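You operate a simulated robot arm through the tools that you are given. There is no shell and no other tool.

You are at the controls of a simulated robot arm. One attempt, no reset.

## Task
Fit flange G6 on the black stand and tighten its nut.
Fine: swing the yellow arm in before the nut is run down, and leave it in; use the socket wrench from the round table and put it back; the other flange stays. Set down upright: socket wrench.

It is judged by the outcome, as a careful person would: the job done as asked, and still so three seconds after it is handed in. It fails if anything else is knocked over, pushed out of place, dropped, spilled or broken.

## Robot
A 6-joint arm with a two-finger gripper, fixed in place. Base frame: the origin is at the foot of the arm, x ahead of it, y to its left, z up; the work surface is at about z = 0.72. Units: m, degrees, N and s.
With the tool pointing down near the work surface it reaches from about 0.3 to 0.74 m from the base axis. Its first joint turns from -166.0 to 166.0 degrees. Payload 1.57 kg.
The TCP is the grasp point between the finger pads, 0.021 m short of the fingertips. In the tool frame z runs along the fingers and y along their closing line. Largest opening 0.07 m; the body of the gripper starts 0.05 m behind the TCP.
Orientation is told as [roll, pitch, yaw] about the base's x, y, z axes, in that order, counted from this pose: with the fingers straight down and closing along the base's y, the tool's x points along the base's -x, its y along +y and its z along -z.

## Interface
- The arm moves only by the tool jog_arm. Its argument "deltas" is a list that holds one entry, the list of rows, each a list of 6 numbers: the shift along the tool's x, y, z in m, then the turn, a rotation vector about the tool's x, y, z in degrees. In form: [[[x, y, z, ax, ay, az], ...]]. A call has 1 to 20 rows; each row shifts and turns the commanded pose from where the row before left it, along the tool's axes as they then stand. "hand" is the gripper command, from -1 (fully open) to 1 (shut), values between in proportion, set as the call begins (left out, the last holds). Each row takes 0.2 s and may step no farther than 0.05 m and 8.6 degrees from the row before; otherwise, or with a gripper value out of range, the whole call is refused. Where a pose cannot be reached the arm comes as near as it can. A force on the tool above 40 N (or 10 N above the force at the start of the call, whichever is more), or a blocked arm, ends the call early, and 0.2 s more pass. The fingers move at their own pace and stop on an object; they squeeze with about 24 N. The grip force told is the motor's: it shows also when the fingers shut on nothing. Time passes only in rows, and 0.2 s behind the last, so rows that do not move let the fingers close. It gives the time, the measured TCP pose, the force on the tool (base axes), the opening and the grip force at its end, in the units of the frame above (readings bear some noise), with the torque about the TCP (base axes, N m) and any sound that the robot's microphone picked up.
- Cameras (640 x 400 px; columns grow to the right, rows downward): "scene" is fixed at [0.4013, -0.5, 1.489]; the picture's right is [0.18, 0.98, 0.00], its down [0.88, -0.16, -0.45] and it looks along [-0.44, 0.08, -0.89] (base axes); focal length 252 px, centre (320, 200). "wrist" rides on the gripper at [0.079, 0.004, -0.081] in the tool frame; the picture's right is [-0.05, 1.00, 0.00], its down [-0.67, -0.04, -0.74] and it looks along [-0.74, -0.04, 0.67] (tool axes); focal length 256 px, centre (320, 200). There is no depth. A picture from a camera that has moved, and an enlarged one, comes with that camera's place and axes in the base frame and with its lens.
- snapshot(camera): a new picture of that camera. No time passes.
- zoom(camera, box): a new picture of the part [left, top, right, bottom] of that camera's present view, enlarged. No time passes.
- sign_off(): hands the job in; it is judged then, once.

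Nothing tells you positions but the pictures and the camera data. Unless the task says otherwise, let go and move clear before handing in.

The tools are called after "Call:" by a JSON object that holds its "fn" and its "kwargs". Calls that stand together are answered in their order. jog_arm: Moves the arm, as the interface text tells. Its arguments: {"type":"object","properties":{"deltas":{"type":"array"},"hand":{"type":"number"}},"required":["deltas"]} The other tools are called the same way: snapshot (camera) takes a picture; zoom (camera, box) takes an enlarged picture of a part of a camera's view; sign_off () hands the job in.

At the start:

```text
time_s: 0.0
eef_pos: [0.1466, -0.3923, 1.1655]
tool_rot: [0.0, 0.0, 0.1]
ft_force: [1.2, -0.3, 0.6]
ft_torque: [0.03, -0.01, 0.01]
finger_gap: 0.0701
gripper_force: 0.2
```

scene: 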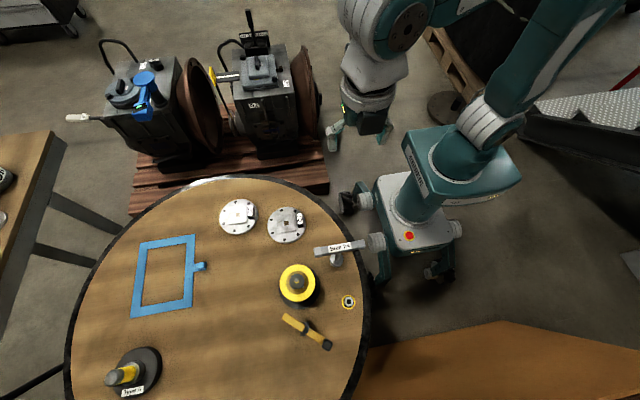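
wrist: 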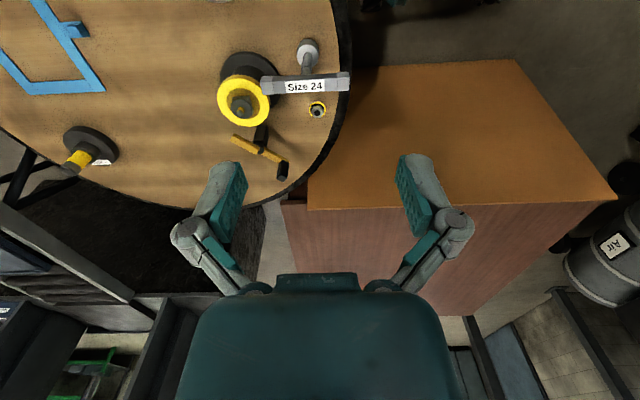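

I see a round table with a blue frame, two flanges, a yellow ring on a stand, a "Size 24" wrench-like thing, a nut and a socket tool. I'll look closer before moving.

Call:
{"fn": "zoom", "kwargs": {"camera": "scene", "box": [200, 180, 380, 292]}}

Call:
{"fn": "zoom", "kwargs": {"camera": "scene", "box": [260, 230, 380, 360]}}

Call:
{"fn": "zoom", "kwargs": {"camera": "scene", "box": [60, 220, 240, 400]}}

Call:
{"fn": "zoom", "kwargs": {"camera": "wrist", "box": [200, 20, 380, 200]}}

Call:
{"fn": "zoom", "kwargs": {"camera": "wrist", "box": [0, 80, 180, 220]}}

Call:
{"fn": "zoom", "kwargs": {"camera": "scene", "box": [60, 0, 340, 190]}}

```text
3.56 times, centred on (290, 236) of scene
camera zoom: at [0.4013, -0.5, 1.489], right [0.18, 0.98, 0.0], down [0.88, -0.16, -0.45], along [-0.44, 0.08, -0.89], focal length 894 px, centre (427, 72)
```

zoom: 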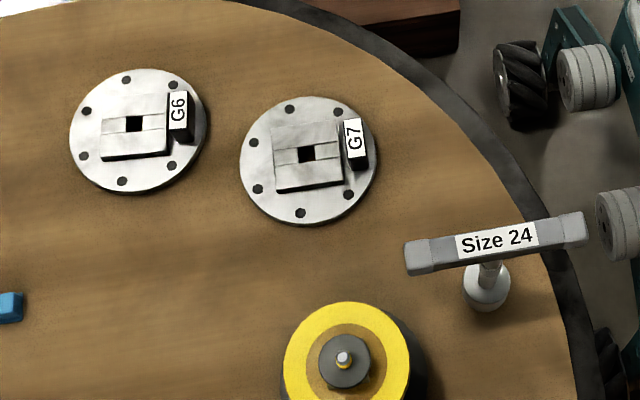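

```text
3.08 times, centred on (320, 295) of scene
camera zoom: at [0.4013, -0.5, 1.489], right [0.18, 0.98, 0.0], down [0.88, -0.16, -0.45], along [-0.44, 0.08, -0.89], focal length 774 px, centre (320, -92)
```

zoom: 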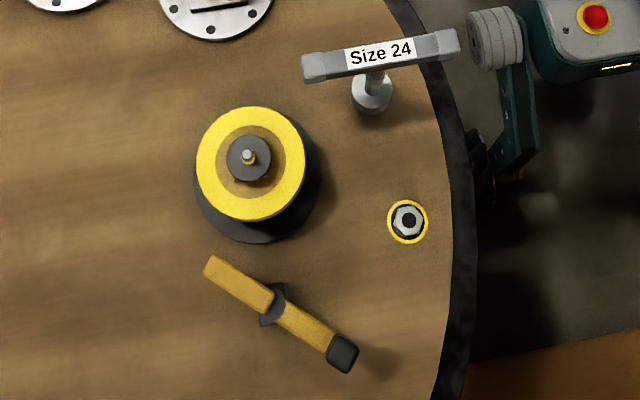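

```text
2.22 times, centred on (150, 310) of scene
camera zoom: at [0.4013, -0.5, 1.489], right [0.18, 0.98, 0.0], down [0.88, -0.16, -0.45], along [-0.44, 0.08, -0.89], focal length 559 px, centre (698, -44)
```

zoom: 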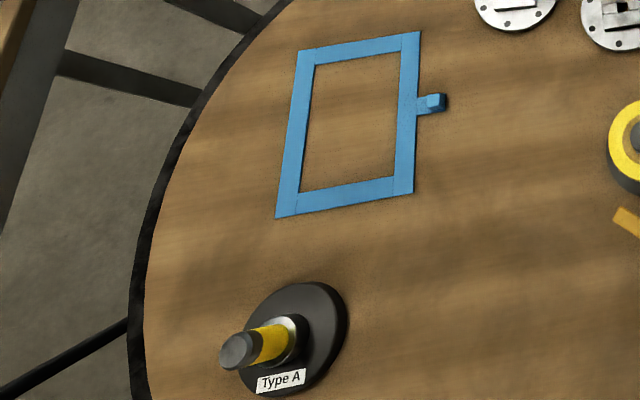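

```text
2.22 times, centred on (290, 110) of wrist
camera zoom: at [0.0672, -0.39, 1.2475], right [0.05, 1.0, 0.0], down [0.67, -0.03, 0.74], along [0.74, -0.04, -0.67], focal length 569 px, centre (387, 400)
```

zoom: 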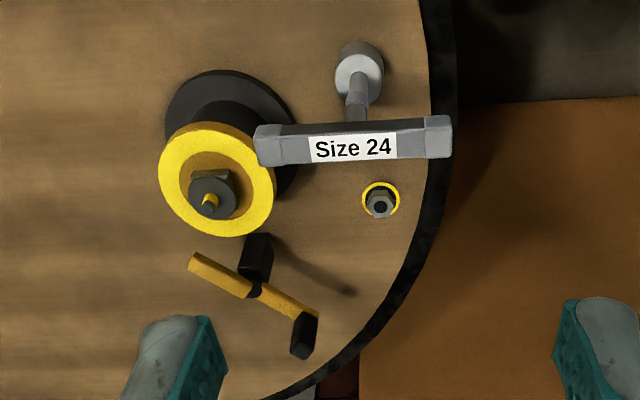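

```text
2.86 times, centred on (90, 150) of wrist
camera zoom: at [0.0672, -0.39, 1.2475], right [0.05, 1.0, 0.0], down [0.67, -0.03, 0.74], along [0.74, -0.04, -0.67], focal length 731 px, centre (977, 343)
```

zoom: 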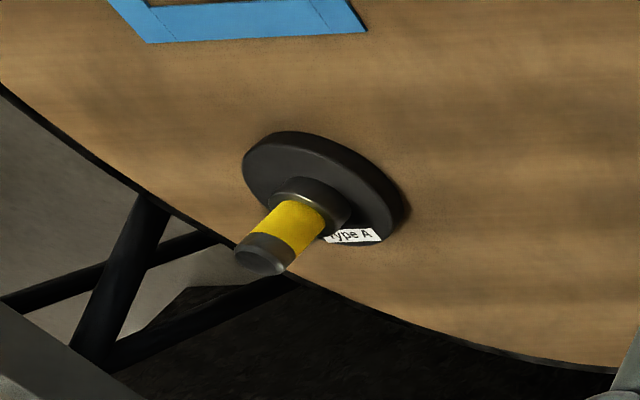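

```text
2.11 times, centred on (200, 95) of scene
camera zoom: at [0.4013, -0.5, 1.489], right [0.18, 0.98, 0.0], down [0.88, -0.16, -0.45], along [-0.44, 0.08, -0.89], focal length 530 px, centre (573, 421)
```

zoom: 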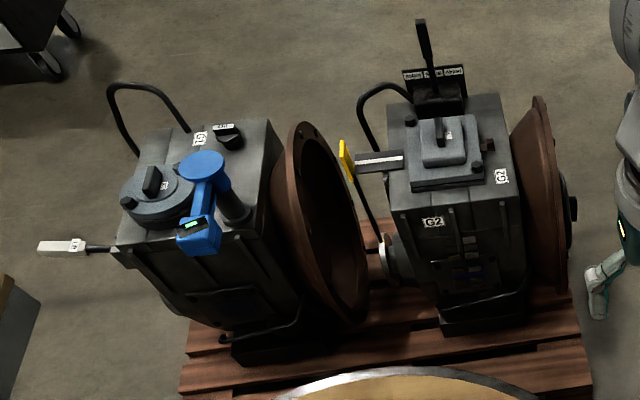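

The stand with the yellow ring appears to be at about (0.29, -0.54), the T-wrench at (0.235, -0.42), the nut at (0.356, -0.41), G6 at (0.04, -0.70) and G7 at (0.096, -0.55). I'll move the wrist camera to get closer views.

Call:
{"fn": "jog_arm", "kwargs": {"deltas": [[[0.02, -0.022, 0.029, 0, 0, 0], [0.02, -0.022, 0.029, 0, 0, 0], [0.02, -0.022, 0.029, 0, 0, 0], [0.02, -0.022, 0.029, 0, 0, 0], [0.0166, -0.0197, 0.0295, 0, 0, 0]]]}}

Call:
{"fn": "snapshot", "kwargs": {"camera": "wrist"}}

Call:
{"fn": "zoom", "kwargs": {"camera": "wrist", "box": [200, 60, 440, 210]}}

Call:
{"fn": "snapshot", "kwargs": {"camera": "scene"}}

```text
time_s: 1.2
eef_pos: [0.0509, -0.5049, 1.0202]
tool_rot: [-0.1, 0.0, 0.1]
ft_force: [-0.2, -0.4, 0.4]
ft_torque: [0.04, -0.03, -0.01]
finger_gap: 0.0699
gripper_force: 0.0
```

```text
taken
camera wrist: at [-0.0291, -0.5005, 1.1023], right [0.05, 1.0, 0.0], down [0.67, -0.03, 0.74], along [0.74, -0.04, -0.67], focal length 256 px, centre (320, 200)
```

wrist: 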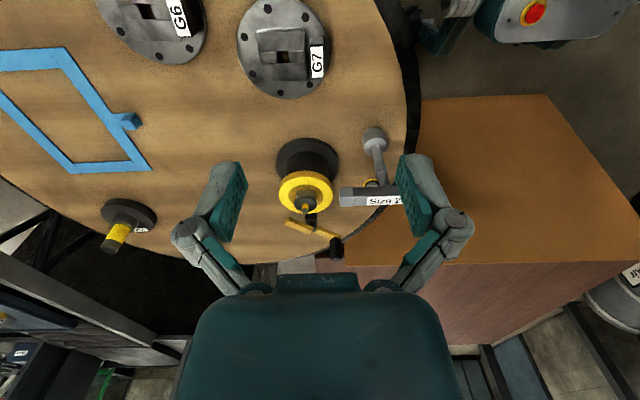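

```text
2.67 times, centred on (320, 135) of wrist
camera zoom: at [-0.0291, -0.5005, 1.1023], right [0.05, 1.0, 0.0], down [0.67, -0.03, 0.74], along [0.74, -0.04, -0.67], focal length 683 px, centre (320, 373)
```

zoom: 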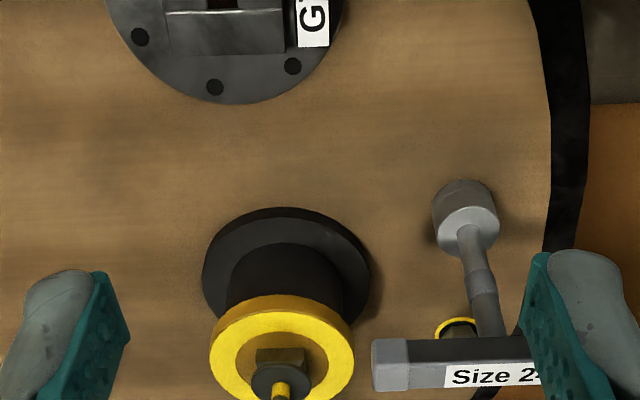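

```text
taken
```

scene: 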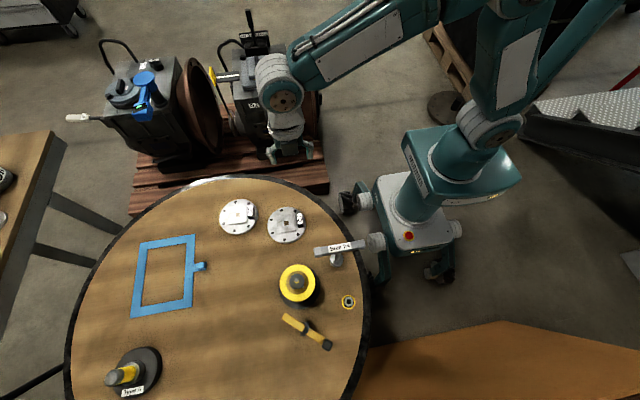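

The stand seems to have a yellow ring, a square boss and a stud on top. I'll go lower and closer to see it from a shallower angle.

Call:
{"fn": "jog_arm", "kwargs": {"deltas": [[[-0.0235, -0.012, 0.03, 0, 0, 0], [-0.0235, -0.012, 0.03, 0, 0, 0], [-0.0235, -0.012, 0.03, 0, 0, 0]]]}}

Call:
{"fn": "snapshot", "kwargs": {"camera": "wrist"}}

Call:
{"fn": "zoom", "kwargs": {"camera": "wrist", "box": [220, 110, 420, 260]}}

```text
time_s: 2.0
eef_pos: [0.1209, -0.5398, 0.9306]
tool_rot: [0.0, 0.0, 0.0]
ft_force: [-0.5, -0.5, -0.3]
ft_torque: [-0.01, 0.03, -0.02]
finger_gap: 0.0698
gripper_force: 0.1
```

```text
taken
camera wrist: at [0.0419, -0.5367, 1.0125], right [0.05, 1.0, 0.0], down [0.67, -0.03, 0.74], along [0.74, -0.04, -0.67], focal length 256 px, centre (320, 200)
```

wrist: 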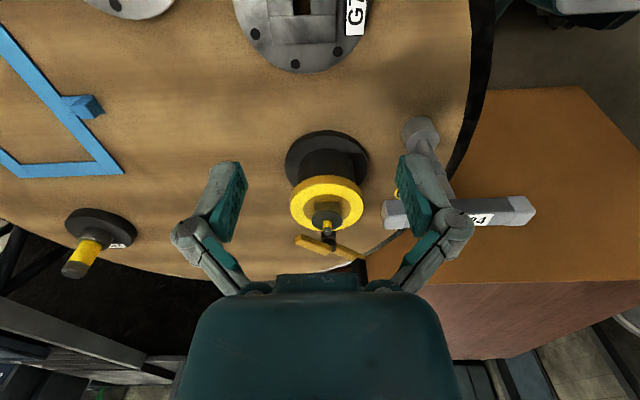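

```text
2.67 times, centred on (320, 185) of wrist
camera zoom: at [0.0419, -0.5367, 1.0125], right [0.05, 1.0, 0.0], down [0.67, -0.03, 0.74], along [0.74, -0.04, -0.67], focal length 683 px, centre (320, 240)
```

zoom: 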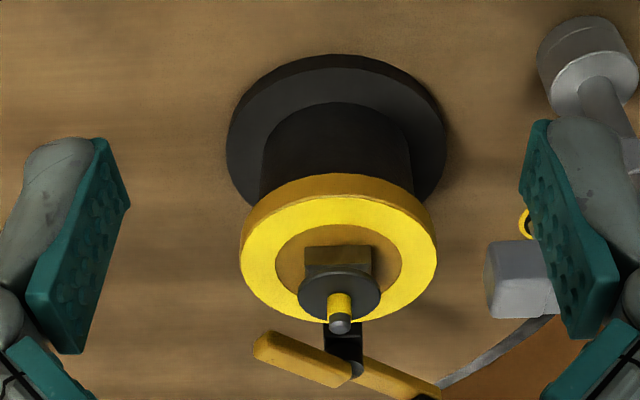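

I need close views of the flanges, so I'm moving back to look at G6 and G7.

Call:
{"fn": "jog_arm", "kwargs": {"deltas": [[[0.038, -0.018, 0, 0, 0, 0], [0.038, -0.018, 0, 0, 0, 0], [0.038, -0.018, 0, 0, 0, 0], [0.038, -0.018, 0, 0, 0, 0], [0.038, -0.018, 0, 0, 0, 0]]]}}

Call:
{"fn": "snapshot", "kwargs": {"camera": "wrist"}}

Call:
{"fn": "zoom", "kwargs": {"camera": "wrist", "box": [220, 60, 460, 220]}}

```text
time_s: 3.2
eef_pos: [-0.0715, -0.6297, 0.9308]
tool_rot: [0.0, 0.0, 0.0]
ft_force: [0.5, 0.0, 0.2]
ft_torque: [0.01, 0.02, 0.02]
finger_gap: 0.07
gripper_force: 0.1
```

```text
taken
camera wrist: at [-0.1506, -0.6259, 1.0128], right [0.05, 1.0, 0.0], down [0.67, -0.03, 0.74], along [0.74, -0.04, -0.67], focal length 256 px, centre (320, 200)
```

wrist: 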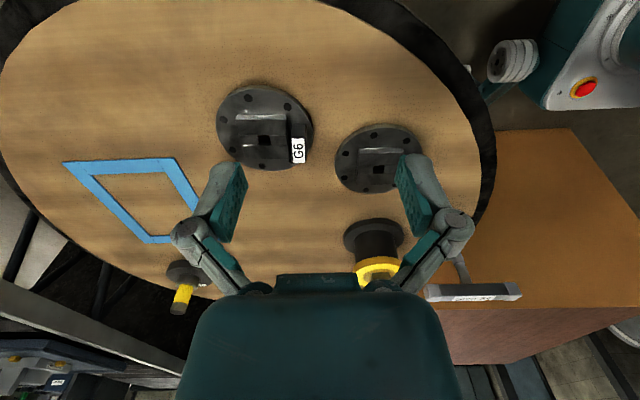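

```text
2.50 times, centred on (340, 140) of wrist
camera zoom: at [-0.1506, -0.6259, 1.0128], right [0.05, 1.0, 0.0], down [0.67, -0.03, 0.74], along [0.74, -0.04, -0.67], focal length 640 px, centre (270, 350)
```

zoom: 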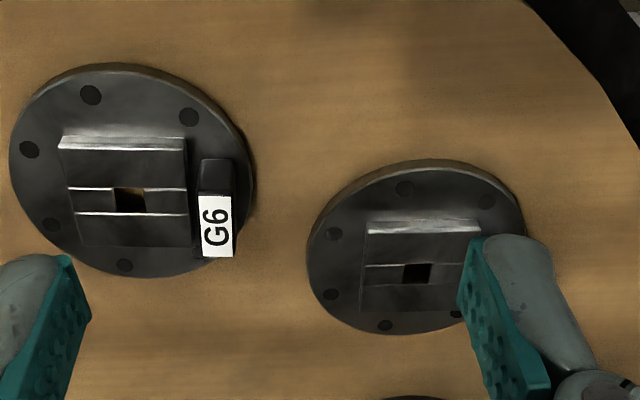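

The zoom renders fine detail, so I'll zoom tightly from both cameras on the stand, arm, nut and flanges.

Call:
{"fn": "zoom", "kwargs": {"camera": "scene", "box": [274, 260, 324, 310]}}

Call:
{"fn": "zoom", "kwargs": {"camera": "scene", "box": [276, 306, 340, 356]}}

Call:
{"fn": "zoom", "kwargs": {"camera": "scene", "box": [333, 286, 363, 316]}}

Call:
{"fn": "zoom", "kwargs": {"camera": "scene", "box": [212, 192, 264, 240]}}

Call:
{"fn": "zoom", "kwargs": {"camera": "wrist", "box": [210, 80, 320, 180]}}

Call:
{"fn": "zoom", "kwargs": {"camera": "scene", "box": [308, 230, 372, 280]}}

```text
8.00 times, centred on (299, 285) of scene
camera zoom: at [0.4013, -0.5, 1.489], right [0.18, 0.98, 0.0], down [0.88, -0.16, -0.45], along [-0.44, 0.08, -0.89], focal length 2012 px, centre (488, -480)
```

zoom: 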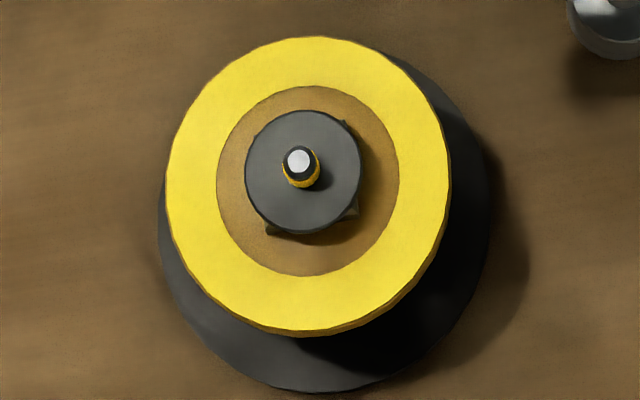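

```text
8.00 times, centred on (308, 331) of scene
camera zoom: at [0.4013, -0.5, 1.489], right [0.18, 0.98, 0.0], down [0.88, -0.16, -0.45], along [-0.44, 0.08, -0.89], focal length 2012 px, centre (416, -848)
```

zoom: 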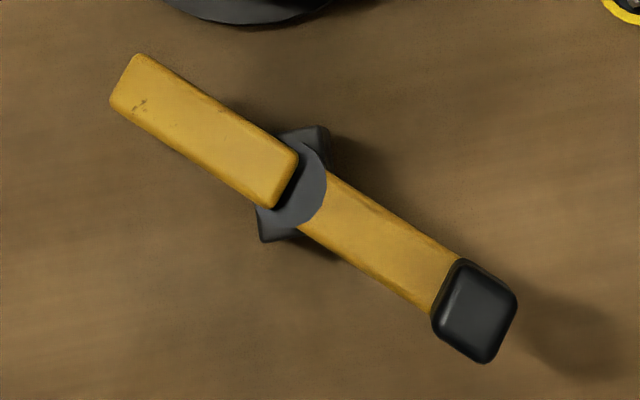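

```text
13.33 times, centred on (348, 301) of scene
camera zoom: at [0.4013, -0.5, 1.489], right [0.18, 0.98, 0.0], down [0.88, -0.16, -0.45], along [-0.44, 0.08, -0.89], focal length 3353 px, centre (-53, -1147)
```

zoom: 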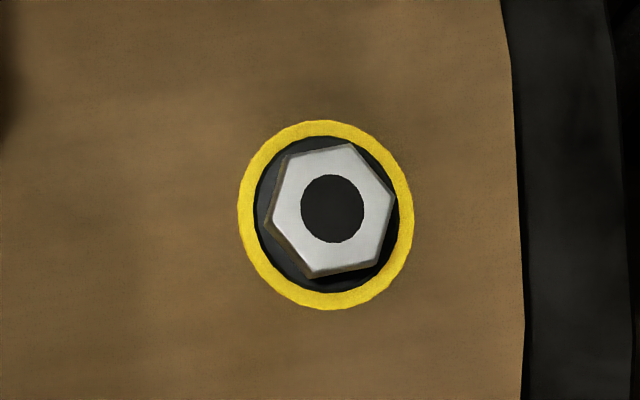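

```text
8.33 times, centred on (238, 216) of scene
camera zoom: at [0.4013, -0.5, 1.489], right [0.18, 0.98, 0.0], down [0.88, -0.16, -0.45], along [-0.44, 0.08, -0.89], focal length 2096 px, centre (1003, 67)
```

zoom: 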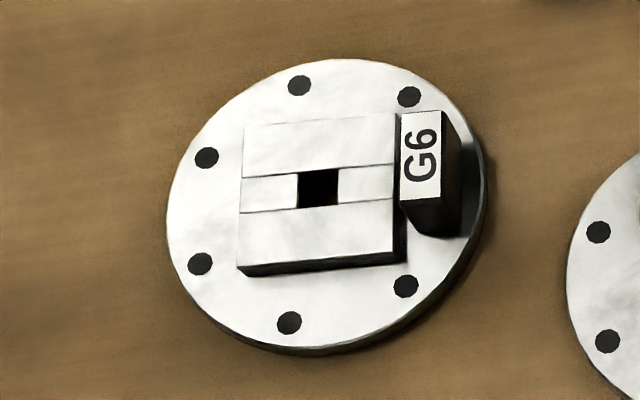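

```text
4.00 times, centred on (265, 130) of wrist
camera zoom: at [-0.1506, -0.6259, 1.0128], right [0.05, 1.0, 0.0], down [0.67, -0.03, 0.74], along [0.74, -0.04, -0.67], focal length 1024 px, centre (540, 480)
```

zoom: 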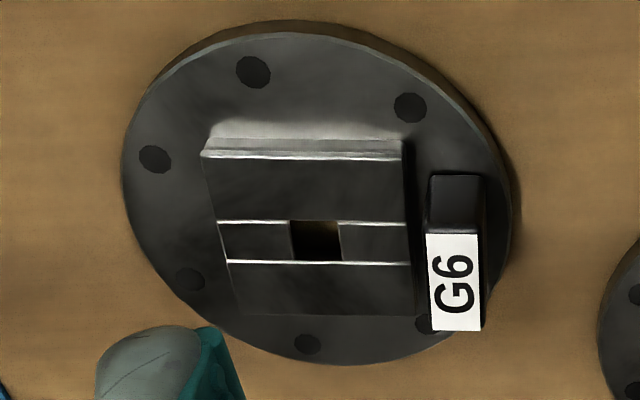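

```text
8.00 times, centred on (340, 255) of scene
camera zoom: at [0.4013, -0.5, 1.489], right [0.18, 0.98, 0.0], down [0.88, -0.16, -0.45], along [-0.44, 0.08, -0.89], focal length 2012 px, centre (160, -240)
```

zoom: 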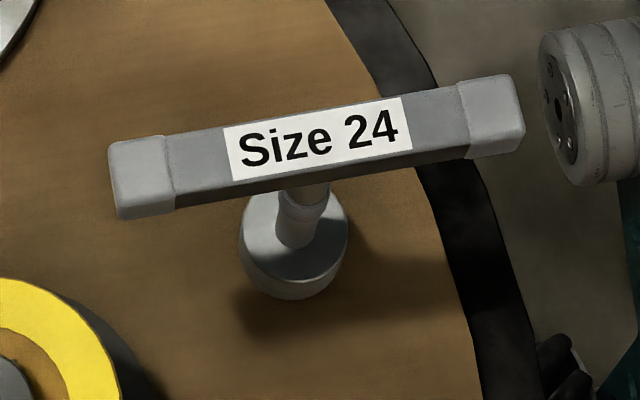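

The stand has a yellow seat, a square block with a black disc on it, and a short stud; its proportions matter for how the flange fits. I'll take a low, nearly horizontal side view of it by tilting the wrist.

Call:
{"fn": "jog_arm", "kwargs": {"deltas": [[[-0.038, 0.0225, 0, 0, 0, 0], [-0.038, 0.0225, 0, 0, 0, 0], [-0.038, 0.0225, 0, 0, 0, 0], [-0.038, 0.0225, 0, 0, 0, 0], [0, 0, 0, 0, -8, 0], [0, 0, 0, 0, -8, 0], [0, 0, 0, 0, -8, 0], [0, 0, 0, 0, -8, 0]]]}}

Call:
{"fn": "snapshot", "kwargs": {"camera": "wrist"}}

Call:
{"fn": "snapshot", "kwargs": {"camera": "scene"}}

```text
time_s: 5.0
eef_pos: [0.0824, -0.5367, 0.9308]
tool_rot: [0.0, -32.2, 0.1]
ft_force: [0.7, 0.0, -1.0]
ft_torque: [-0.01, 0.03, -0.04]
finger_gap: 0.0697
gripper_force: 0.0
```

```text
taken
camera wrist: at [-0.0281, -0.5341, 0.957], right [0.04, 1.0, 0.03], down [0.17, -0.04, 0.99], along [0.98, -0.04, -0.17], focal length 256 px, centre (320, 200)
```

wrist: 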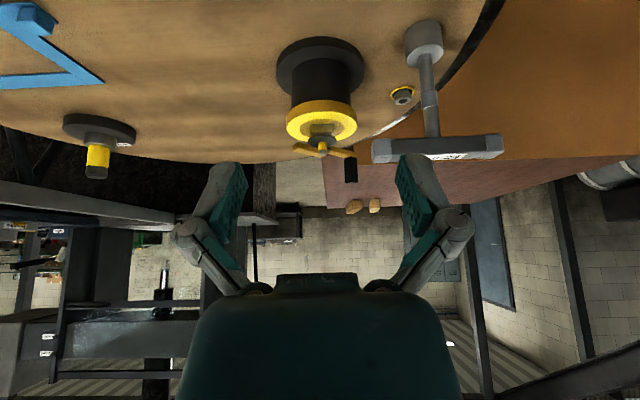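

```text
taken
```

scene: 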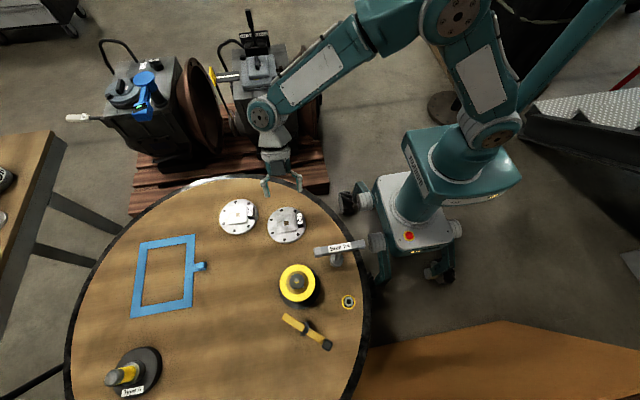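

Call:
{"fn": "jog_arm", "kwargs": {"deltas": [[[0.0102, 0, 0.035, 0, 0, 0], [0.0102, 0, 0.035, 0, 0, 0]]]}}

Call:
{"fn": "zoom", "kwargs": {"camera": "wrist", "box": [260, 60, 420, 190]}}

Call:
{"fn": "zoom", "kwargs": {"camera": "wrist", "box": [290, 100, 370, 180]}}

Call:
{"fn": "snapshot", "kwargs": {"camera": "wrist"}}

```text
time_s: 5.6
eef_pos: [0.1025, -0.538, 0.857]
tool_rot: [-0.1, -32.0, 0.1]
ft_force: [-0.1, 0.9, 0.4]
ft_torque: [0.02, 0.01, 0.01]
finger_gap: 0.0697
gripper_force: 0.0
```

```text
3.08 times, centred on (340, 125) of wrist
camera zoom: at [-0.008, -0.5361, 0.885], right [0.04, 1.0, 0.03], down [0.17, -0.04, 0.98], along [0.98, -0.04, -0.17], focal length 788 px, centre (258, 431)
```

zoom: 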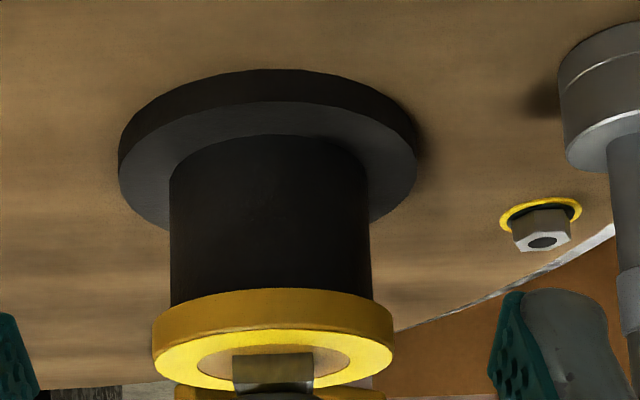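

```text
5.00 times, centred on (330, 140) of wrist
camera zoom: at [-0.008, -0.5361, 0.885], right [0.04, 1.0, 0.03], down [0.17, -0.04, 0.98], along [0.98, -0.04, -0.17], focal length 1280 px, centre (270, 500)
```

zoom: 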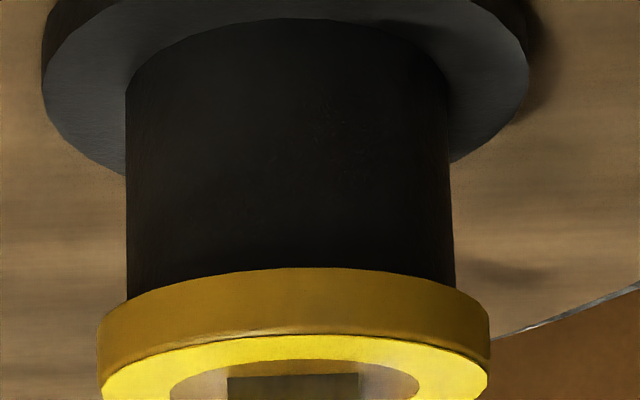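

```text
taken
camera wrist: at [-0.008, -0.5361, 0.885], right [0.04, 1.0, 0.03], down [0.17, -0.04, 0.98], along [0.98, -0.04, -0.17], focal length 256 px, centre (320, 200)
```

wrist: 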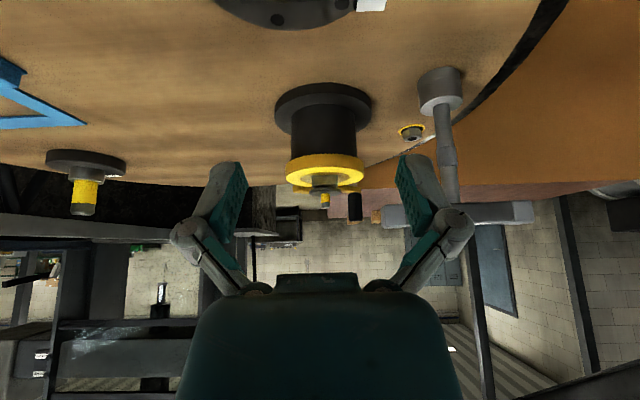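

Call:
{"fn": "zoom", "kwargs": {"camera": "wrist", "box": [270, 130, 400, 230]}}

Call:
{"fn": "zoom", "kwargs": {"camera": "wrist", "box": [295, 150, 355, 215]}}

```text
4.00 times, centred on (335, 180) of wrist
camera zoom: at [-0.008, -0.5361, 0.885], right [0.04, 1.0, 0.03], down [0.17, -0.04, 0.98], along [0.98, -0.04, -0.17], focal length 1024 px, centre (260, 280)
```

zoom: 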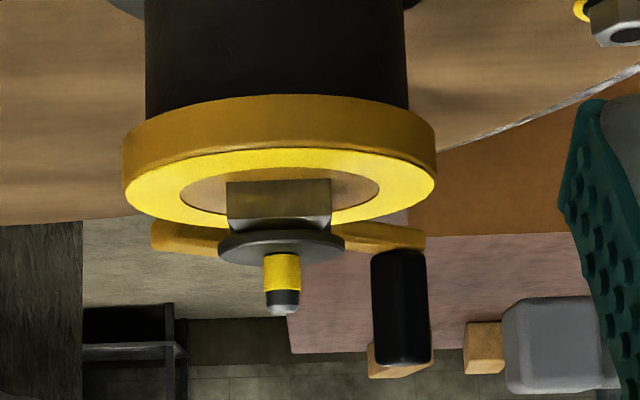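

```text
6.15 times, centred on (325, 182) of wrist
camera zoom: at [-0.008, -0.5361, 0.885], right [0.04, 1.0, 0.03], down [0.17, -0.04, 0.98], along [0.98, -0.04, -0.17], focal length 1575 px, centre (289, 308)
```

zoom: 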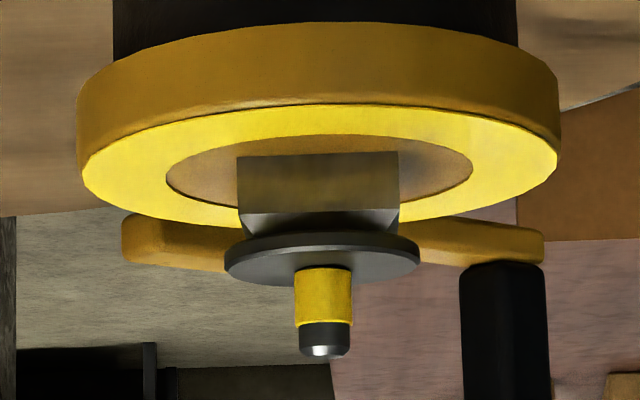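

The stand's seat is at z≈0.807, its disc top at about 0.8245, and the stud tip at about 0.843. Now I'll shift sideways to examine the yellow swing arm's height and shape.

Call:
{"fn": "jog_arm", "kwargs": {"deltas": [[[0, -0.04, 0, 0, 0, 0], [0, -0.04, 0, 0, 0, 0]]]}}

Call:
{"fn": "snapshot", "kwargs": {"camera": "wrist"}}

Call:
{"fn": "zoom", "kwargs": {"camera": "wrist", "box": [320, 120, 400, 220]}}

```text
time_s: 6.2
eef_pos: [0.1024, -0.6206, 0.8566]
tool_rot: [0.1, -32.1, 0.1]
ft_force: [0.7, 0.5, -0.1]
ft_torque: [-0.01, 0.0, 0.03]
finger_gap: 0.0699
gripper_force: 0.0
```

```text
taken
camera wrist: at [-0.0082, -0.6176, 0.8841], right [0.04, 1.0, 0.03], down [0.17, -0.04, 0.98], along [0.98, -0.04, -0.17], focal length 256 px, centre (320, 200)
```

wrist: 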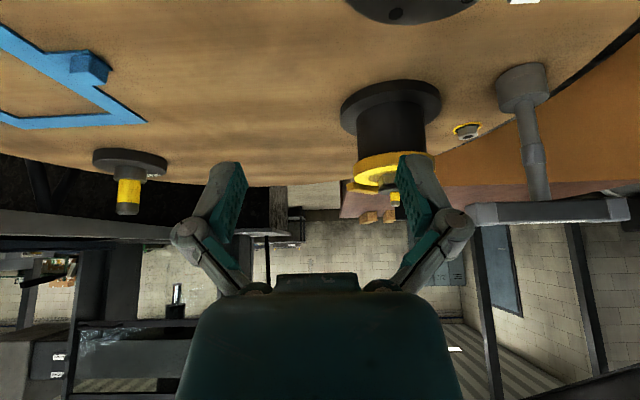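

```text
4.00 times, centred on (360, 170) of wrist
camera zoom: at [-0.0082, -0.6176, 0.8841], right [0.04, 1.0, 0.03], down [0.17, -0.04, 0.98], along [0.98, -0.04, -0.17], focal length 1024 px, centre (160, 320)
```

zoom: 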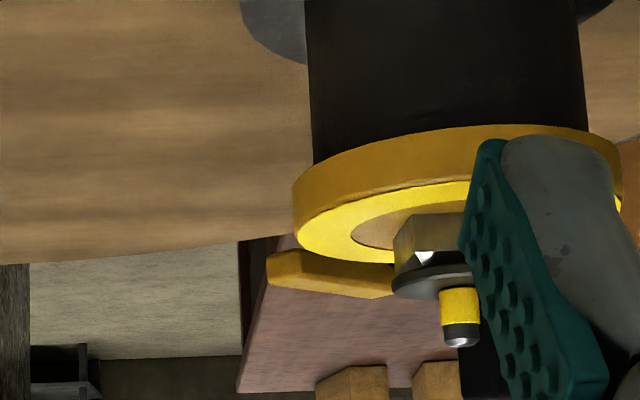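

The finger blocks the view of the arm. I'll raise, straighten, and come round to look along -y at the yellow arm from the nut's side.

Call:
{"fn": "jog_arm", "kwargs": {"deltas": [[[-0.0213, 0, -0.0338, 0, 0, 0], [-0.0213, 0, -0.0338, 0, 0, 0], [0, 0, 0, 0, 8, 0], [0, 0, 0, 0, 8, 0], [0, 0, 0, 0, 8, 0], [0, 0, 0, 0, 8, 0], [-0.0325, 0.0325, -0.002, 0, 0, 0], [-0.0325, 0.0325, -0.002, 0, 0, 0], [-0.0325, 0.0325, -0.002, 0, 0, 0], [-0.0325, 0.0325, -0.002, 0, 0, 0], [-0.0325, 0.0325, -0.002, 0, 0, 0], [-0.0325, 0.0325, -0.002, 0, 0, 0], [-0.0325, 0.0325, -0.002, 0, 0, 0], [-0.0325, 0.0325, -0.002, 0, 0, 0]]]}}

Call:
{"fn": "snapshot", "kwargs": {"camera": "scene"}}

```text
time_s: 9.2
eef_pos: [0.3615, -0.3569, 0.958]
tool_rot: [0.0, 0.1, 0.0]
ft_force: [-0.7, -0.3, -0.4]
ft_torque: [0.01, 0.02, 0.01]
finger_gap: 0.0699
gripper_force: 0.0
```

```text
taken
```

scene: 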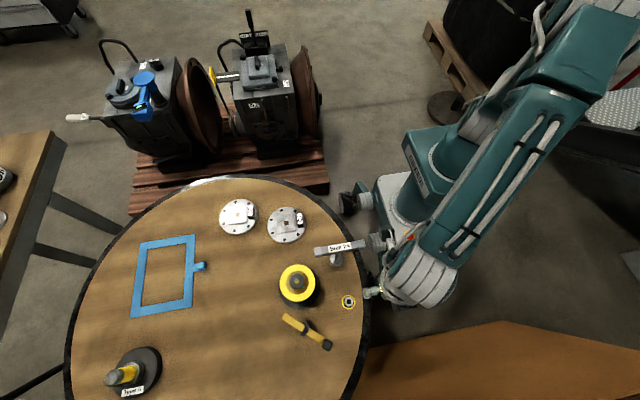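

Call:
{"fn": "jog_arm", "kwargs": {"deltas": [[[0, 0, 0, 0, 0, 8.2], [0, 0, 0, 0, 0, 8.2], [0, 0, 0, 0, 0, 8.2], [0, 0, 0, 0, 0, 8.2], [0, 0, 0, 0, 0, 8.2], [0, 0, 0, 0, 0, 8.2], [0, 0, 0, 0, 0, 8.2], [0, 0, 0, 0, 0, 8.2], [0, 0, 0, 0, 0, 8.2], [0, 0, 0, 0, 0, 8.2], [0, 0, 0, 0, 0, 8]]]}}

Call:
{"fn": "snapshot", "kwargs": {"camera": "wrist"}}

Call:
{"fn": "zoom", "kwargs": {"camera": "wrist", "box": [220, 80, 420, 230]}}

```text
time_s: 11.6
eef_pos: [0.3633, -0.3564, 0.9552]
tool_rot: [-0.1, 0.1, -90.1]
ft_force: [-0.2, 0.4, -0.4]
ft_torque: [-0.01, 0.03, 0.03]
finger_gap: 0.0699
gripper_force: 0.0
```

```text
taken
camera wrist: at [0.3677, -0.2785, 1.0377], right [1.0, -0.05, 0.0], down [-0.04, -0.67, 0.75], along [-0.04, -0.74, -0.67], focal length 256 px, centre (320, 200)
```

wrist: 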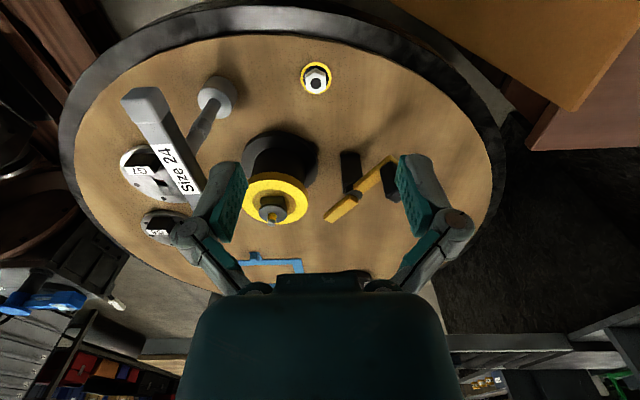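

```text
2.67 times, centred on (320, 155) of wrist
camera zoom: at [0.3677, -0.2785, 1.0377], right [1.0, -0.05, 0.0], down [-0.04, -0.67, 0.75], along [-0.04, -0.74, -0.67], focal length 683 px, centre (320, 320)
```

zoom: 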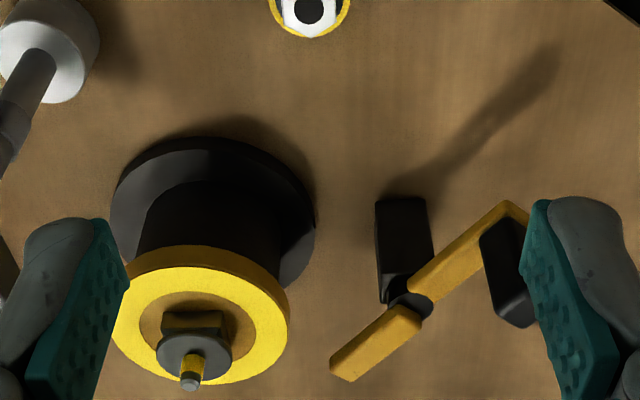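

Call:
{"fn": "jog_arm", "kwargs": {"deltas": [[[0, 0, 0, 0, -8, 0], [0, 0, 0, 0, -8, 0], [0, 0, 0, 0, -8, 0], [0.0112, 0.015, 0.025, 0, 0, 0], [0.0112, 0.015, 0.025, 0, 0, 0]]]}}

Call:
{"fn": "snapshot", "kwargs": {"camera": "wrist"}}

Call:
{"fn": "zoom", "kwargs": {"camera": "wrist", "box": [240, 80, 400, 205]}}

```text
time_s: 12.8
eef_pos: [0.3933, -0.3568, 0.8996]
tool_rot: [0.0, -24.0, -89.8]
ft_force: [-0.7, -0.2, 0.0]
ft_torque: [-0.02, -0.03, 0.02]
finger_gap: 0.0697
gripper_force: 0.0
```

```text
taken
camera wrist: at [0.3975, -0.253, 0.9427], right [1.0, -0.05, 0.02], down [-0.03, -0.3, 0.95], along [-0.04, -0.95, -0.31], focal length 256 px, centre (320, 200)
```

wrist: 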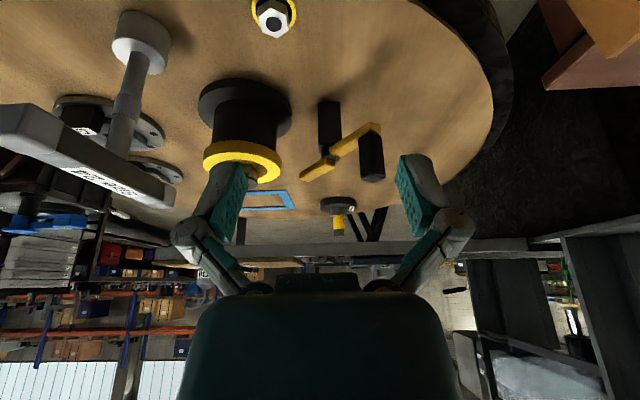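

```text
3.20 times, centred on (320, 142) of wrist
camera zoom: at [0.3975, -0.253, 0.9427], right [1.0, -0.05, 0.02], down [-0.03, -0.3, 0.95], along [-0.04, -0.95, -0.31], focal length 819 px, centre (320, 384)
```

zoom: 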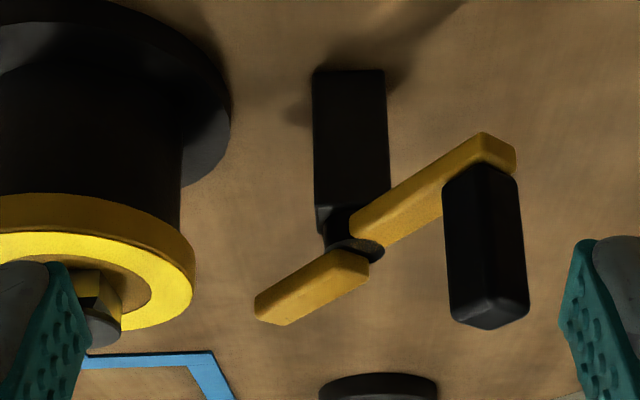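

The free half of the yellow arm sits near seat height. To compare heights precisely I'll make the camera horizontal at seat level, looking along -y between the stand and arm.

Call:
{"fn": "jog_arm", "kwargs": {"deltas": [[[0, -0.0235, 0, 0, 0, 0], [0, -0.0235, 0, 0, 0, 0], [0, 0, 0, 0, -6, 0], [0, 0, 0, 0, -6, 0], [0, 0, 0, 0, -6, 0], [0.0195, 0, 0.0218, 0, 0, 0], [0.0195, 0, 0.0218, 0, 0, 0], [0.0195, 0, 0.0218, 0, 0, 0]]]}}

Call:
{"fn": "snapshot", "kwargs": {"camera": "wrist"}}

Call:
{"fn": "zoom", "kwargs": {"camera": "wrist", "box": [235, 140, 405, 260]}}

```text
time_s: 14.6
eef_pos: [0.3443, -0.3567, 0.8122]
tool_rot: [0.1, -42.0, -89.9]
ft_force: [0.5, 0.4, -0.1]
ft_torque: [0.0, 0.0, -0.01]
finger_gap: 0.07
gripper_force: 0.1
```

```text
taken
camera wrist: at [0.3482, -0.2447, 0.8204], right [1.0, -0.04, 0.04], down [-0.04, 0.0, 1.0], along [-0.04, -1.0, 0.0], focal length 256 px, centre (320, 200)
```

wrist: 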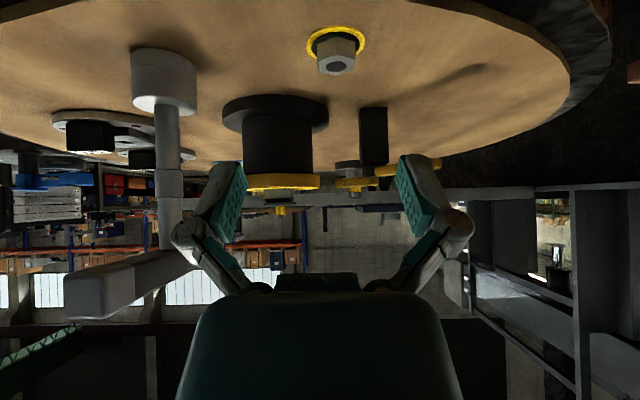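

```text
3.33 times, centred on (320, 200) of wrist
camera zoom: at [0.3482, -0.2447, 0.8204], right [1.0, -0.04, 0.04], down [-0.04, 0.0, 1.0], along [-0.04, -1.0, 0.0], focal length 853 px, centre (320, 200)
```

zoom: 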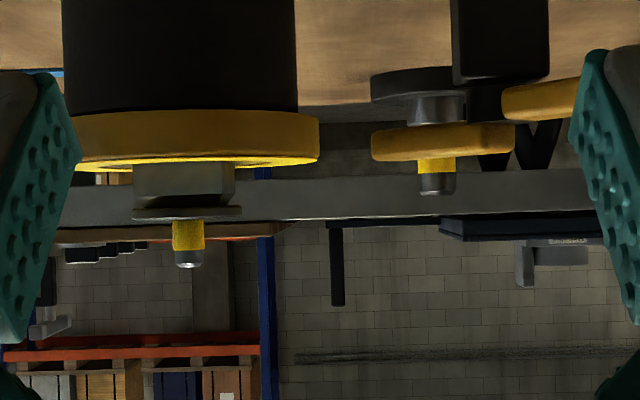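

Heights: the seat top is about 0.807 and the arm's free half spans about 0.795–0.806, so it swings in under the flange's overhang, toward the stand. I'll swing the arm in first, so I'm raising up and orienting the gripper around its black knob at (0.44, -0.49).

Call:
{"fn": "jog_arm", "kwargs": {"deltas": [[[-0.0301, 0, -0.0334, 0, 0, 0], [-0.0301, 0, -0.0334, 0, 0, 0], [-0.0301, 0, -0.0334, 0, 0, 0], [0, 0, 0, 0, 8.4, 0], [0, 0, 0, 0, 8.4, 0], [0, 0, 0, 0, 8.4, 0], [0, 0, 0, 0, 8.4, 0], [0, 0, 0, 0, 8.4, 0]]]}}

Call:
{"fn": "jog_arm", "kwargs": {"deltas": [[[0, 0, 0, 0, 0, -8.3], [0, 0, 0, 0, 0, -8.3], [0, 0, 0, 0, 0, -8.3], [0, 0, 0, 0, 0, -8.3], [0, 0, 0, 0, 0, -8.3], [0, 0, 0, 0, 0, -8.3], [0, 0, 0, 0, 0, -8.3], [0, 0, 0, 0, 0, -8.3], [0, 0, 0, 0, 0, -8.3], [0, 0, 0, 0, 0, -8.3], [0, 0, 0, 0, 0, -8.3], [0, 0, 0, 0, 0, -8.3], [0, 0, 0, 0, 0, -8.3], [0, 0, 0, 0, 0, -8.3], [0, 0, 0, 0, 0, -8.3], [0, 0, 0, 0, 0, -8.3], [0, 0, 0, 0, 0, -7.6]]]}}

```text
time_s: 16.4
eef_pos: [0.3479, -0.3574, 0.9471]
tool_rot: [0.0, 0.2, -89.8]
ft_force: [0.2, -0.1, -0.6]
ft_torque: [-0.02, 0.02, -0.02]
finger_gap: 0.07
gripper_force: 0.0
```

```text
time_s: 20.0
eef_pos: [0.3457, -0.3566, 0.9484]
tool_rot: [0.0, 0.2, 50.5]
ft_force: [-0.2, -0.8, -0.3]
ft_torque: [-0.02, -0.01, 0.03]
finger_gap: 0.07
gripper_force: 0.1
```

Call:
{"fn": "jog_arm", "kwargs": {"deltas": [[[0.01045, -0.0397, 0, 0, 0, 0], [0.01045, -0.0397, 0, 0, 0, 0], [0.01045, -0.0397, 0, 0, 0, 0], [0.01045, -0.0397, 0, 0, 0, 0]]]}}

Call:
{"fn": "snapshot", "kwargs": {"camera": "wrist"}}

Call:
{"fn": "snapshot", "kwargs": {"camera": "scene"}}

```text
time_s: 21.0
eef_pos: [0.4398, -0.49, 0.9491]
tool_rot: [0.2, 0.0, 50.4]
ft_force: [0.1, -0.2, 1.1]
ft_torque: [0.02, -0.01, -0.01]
finger_gap: 0.07
gripper_force: 0.2
```

```text
taken
camera wrist: at [0.3862, -0.55, 1.0312], right [-0.74, 0.68, 0.0], down [0.45, 0.49, 0.74], along [0.5, 0.55, -0.67], focal length 256 px, centre (320, 200)
```

wrist: 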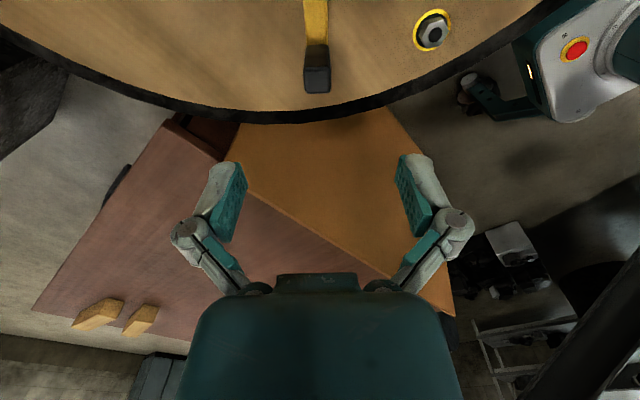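

```text
taken
```

scene: 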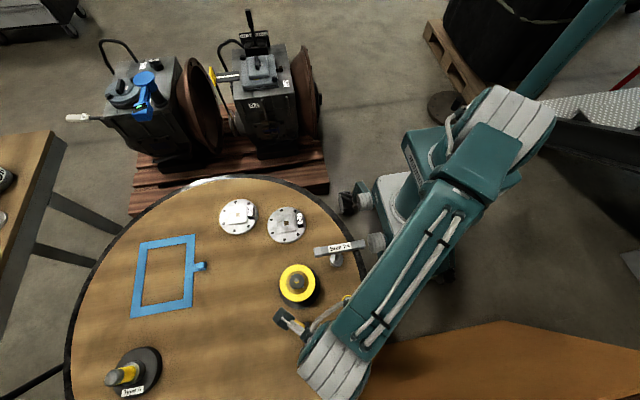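

Call:
{"fn": "zoom", "kwargs": {"camera": "wrist", "box": [280, 20, 360, 120]}}

```text
4.00 times, centred on (320, 70) of wrist
camera zoom: at [0.3862, -0.55, 1.0312], right [-0.74, 0.68, 0.0], down [0.45, 0.49, 0.74], along [0.5, 0.55, -0.67], focal length 1024 px, centre (320, 720)
```

zoom: 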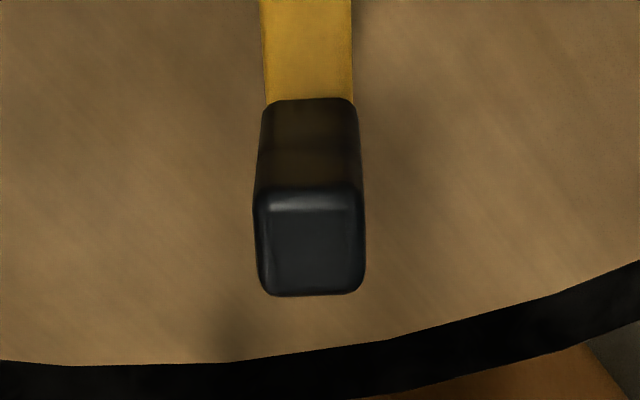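

The knob is about 2 cm square, centred at (0.441, -0.491) with its top at z≈0.845. I'll descend with the fingers straddling it, then cage it loosely.

Call:
{"fn": "jog_arm", "kwargs": {"deltas": [[[-0.0003, -0.0015, 0.03, 0, 0, 0], [0, 0, 0.03, 0, 0, 0], [0, 0, 0.03, 0, 0, 0], [0, 0, 0.025, 0, 0, 0]]], "hand": -0.2}}

Call:
{"fn": "zoom", "kwargs": {"camera": "wrist", "box": [220, 100, 420, 260]}}

```text
time_s: 22.0
eef_pos: [0.4407, -0.4903, 0.8326]
tool_rot: [0.0, 0.0, 50.5]
ft_force: [-0.4, -0.2, 0.8]
ft_torque: [-0.01, -0.03, 0.01]
finger_gap: 0.042
gripper_force: 0.2
```

```text
2.50 times, centred on (320, 180) of wrist
camera zoom: at [0.3881, -0.5504, 0.9155], right [-0.74, 0.68, 0.0], down [0.45, 0.49, 0.74], along [0.5, 0.55, -0.67], focal length 640 px, centre (320, 250)
```

zoom: 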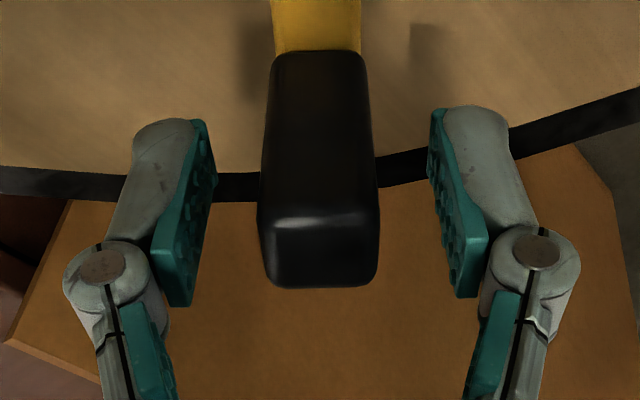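

The fingers straddle the knob. Now I'll narrow them to a loose cage and swing the arm about its pivot, partway first.

Call:
{"fn": "jog_arm", "kwargs": {"deltas": [[[0, 0, 0, 0, 0, 0], [0, 0, 0, 0, 0, 0], [0.0004, -0.0075, 0, 0, 0, 7.2], [0.0004, -0.0075, 0, 0, 0, 7.2], [0.0004, -0.0075, 0, 0, 0, 7.2]]], "hand": 0.34}}

Call:
{"fn": "snapshot", "kwargs": {"camera": "wrist"}}

Call:
{"fn": "snapshot", "kwargs": {"camera": "scene"}}

```text
time_s: 23.2
eef_pos: [0.4575, -0.5081, 0.833]
tool_rot: [-0.1, 0.0, 28.8]
ft_force: [-0.3, 0.8, -1.4]
ft_torque: [-0.02, 0.05, 0.01]
finger_gap: 0.0239
gripper_force: 0.7
```

```text
taken
camera wrist: at [0.3863, -0.5437, 0.9153], right [-0.43, 0.9, 0.0], down [0.6, 0.29, 0.74], along [0.67, 0.32, -0.67], focal length 256 px, centre (320, 200)
```

wrist: 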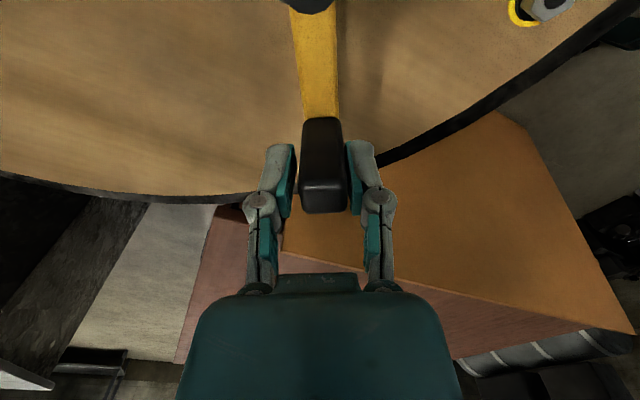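

```text
taken
```

scene: 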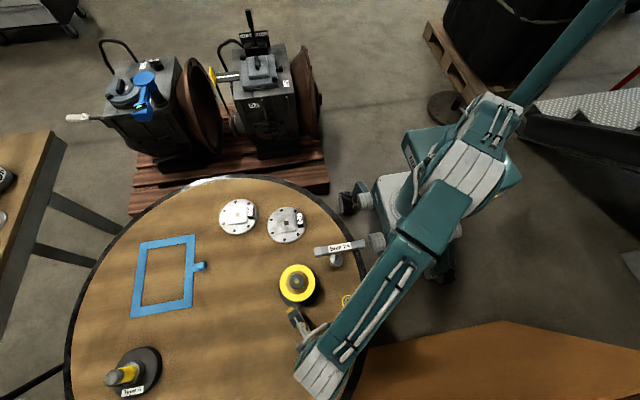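

The arm follows. Continuing the swing toward the stand while watching for a stop.

Call:
{"fn": "jog_arm", "kwargs": {"deltas": [[[0.0004, -0.0075, 0, 0, 0, 7.2], [0.0004, -0.0075, 0, 0, 0, 7.2], [0.0004, -0.0075, 0, 0, 0, 7.2]]]}}

Call:
{"fn": "snapshot", "kwargs": {"camera": "wrist"}}

Call:
{"fn": "zoom", "kwargs": {"camera": "scene", "box": [260, 260, 350, 350]}}

```text
time_s: 24.0
eef_pos: [0.4652, -0.5292, 0.832]
tool_rot: [0.0, 0.1, 7.0]
ft_force: [0.1, -0.9, -0.6]
ft_torque: [0.01, -0.02, 0.03]
finger_gap: 0.0234
gripper_force: 0.3
```

```text
taken
camera wrist: at [0.3862, -0.5367, 0.9151], right [-0.07, 1.0, 0.0], down [0.67, 0.05, 0.74], along [0.74, 0.05, -0.67], focal length 256 px, centre (320, 200)
```

wrist: 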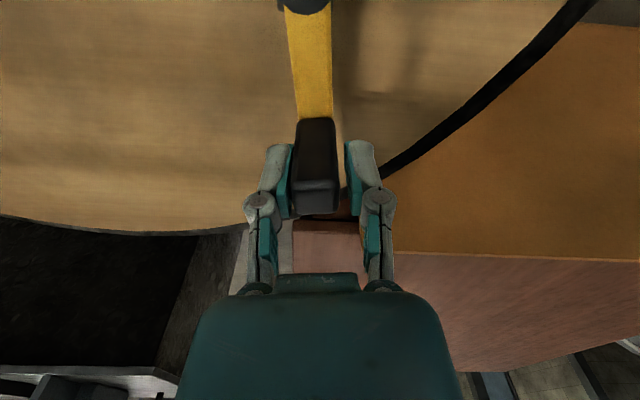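

```text
4.44 times, centred on (305, 305) of scene
camera zoom: at [0.4013, -0.5, 1.489], right [0.18, 0.98, 0.0], down [0.88, -0.16, -0.45], along [-0.44, 0.08, -0.89], focal length 1118 px, centre (387, -267)
```

zoom: 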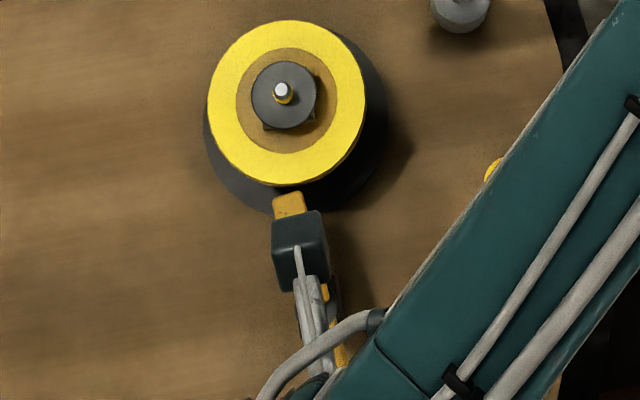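

Call:
{"fn": "jog_arm", "kwargs": {"deltas": [[[0.0002, -0.003, 0, 0, 0, 3], [0.0002, -0.003, 0, 0, 0, 3], [0, 0, 0, 0, 0, 0], [0, 0, 0, 0, 0, 0]]]}}

Call:
{"fn": "snapshot", "kwargs": {"camera": "wrist"}}

Call:
{"fn": "zoom", "kwargs": {"camera": "wrist", "box": [240, 0, 400, 240]}}

```text
time_s: 25.0
eef_pos: [0.4662, -0.5352, 0.8331]
tool_rot: [0.1, 0.1, 1.4]
ft_force: [-0.3, -1.4, -0.3]
ft_torque: [-0.03, 0.02, 0.02]
finger_gap: 0.0239
gripper_force: 0.4
```

```text
taken
camera wrist: at [0.3868, -0.5341, 0.9149], right [0.03, 1.0, 0.0], down [0.67, -0.02, 0.74], along [0.74, -0.02, -0.67], focal length 256 px, centre (320, 200)
```

wrist: 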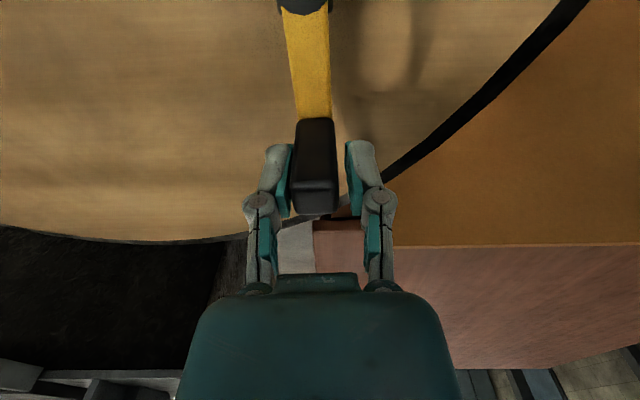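

```text
1.67 times, centred on (320, 120) of wrist
camera zoom: at [0.3868, -0.5341, 0.9149], right [0.03, 1.0, 0.0], down [0.67, -0.02, 0.74], along [0.74, -0.02, -0.67], focal length 427 px, centre (320, 333)
```

zoom: 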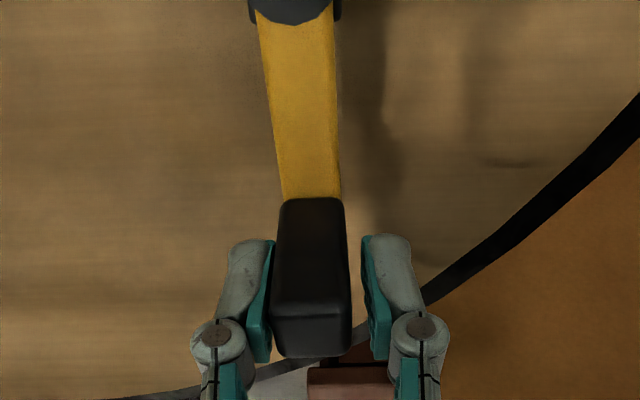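

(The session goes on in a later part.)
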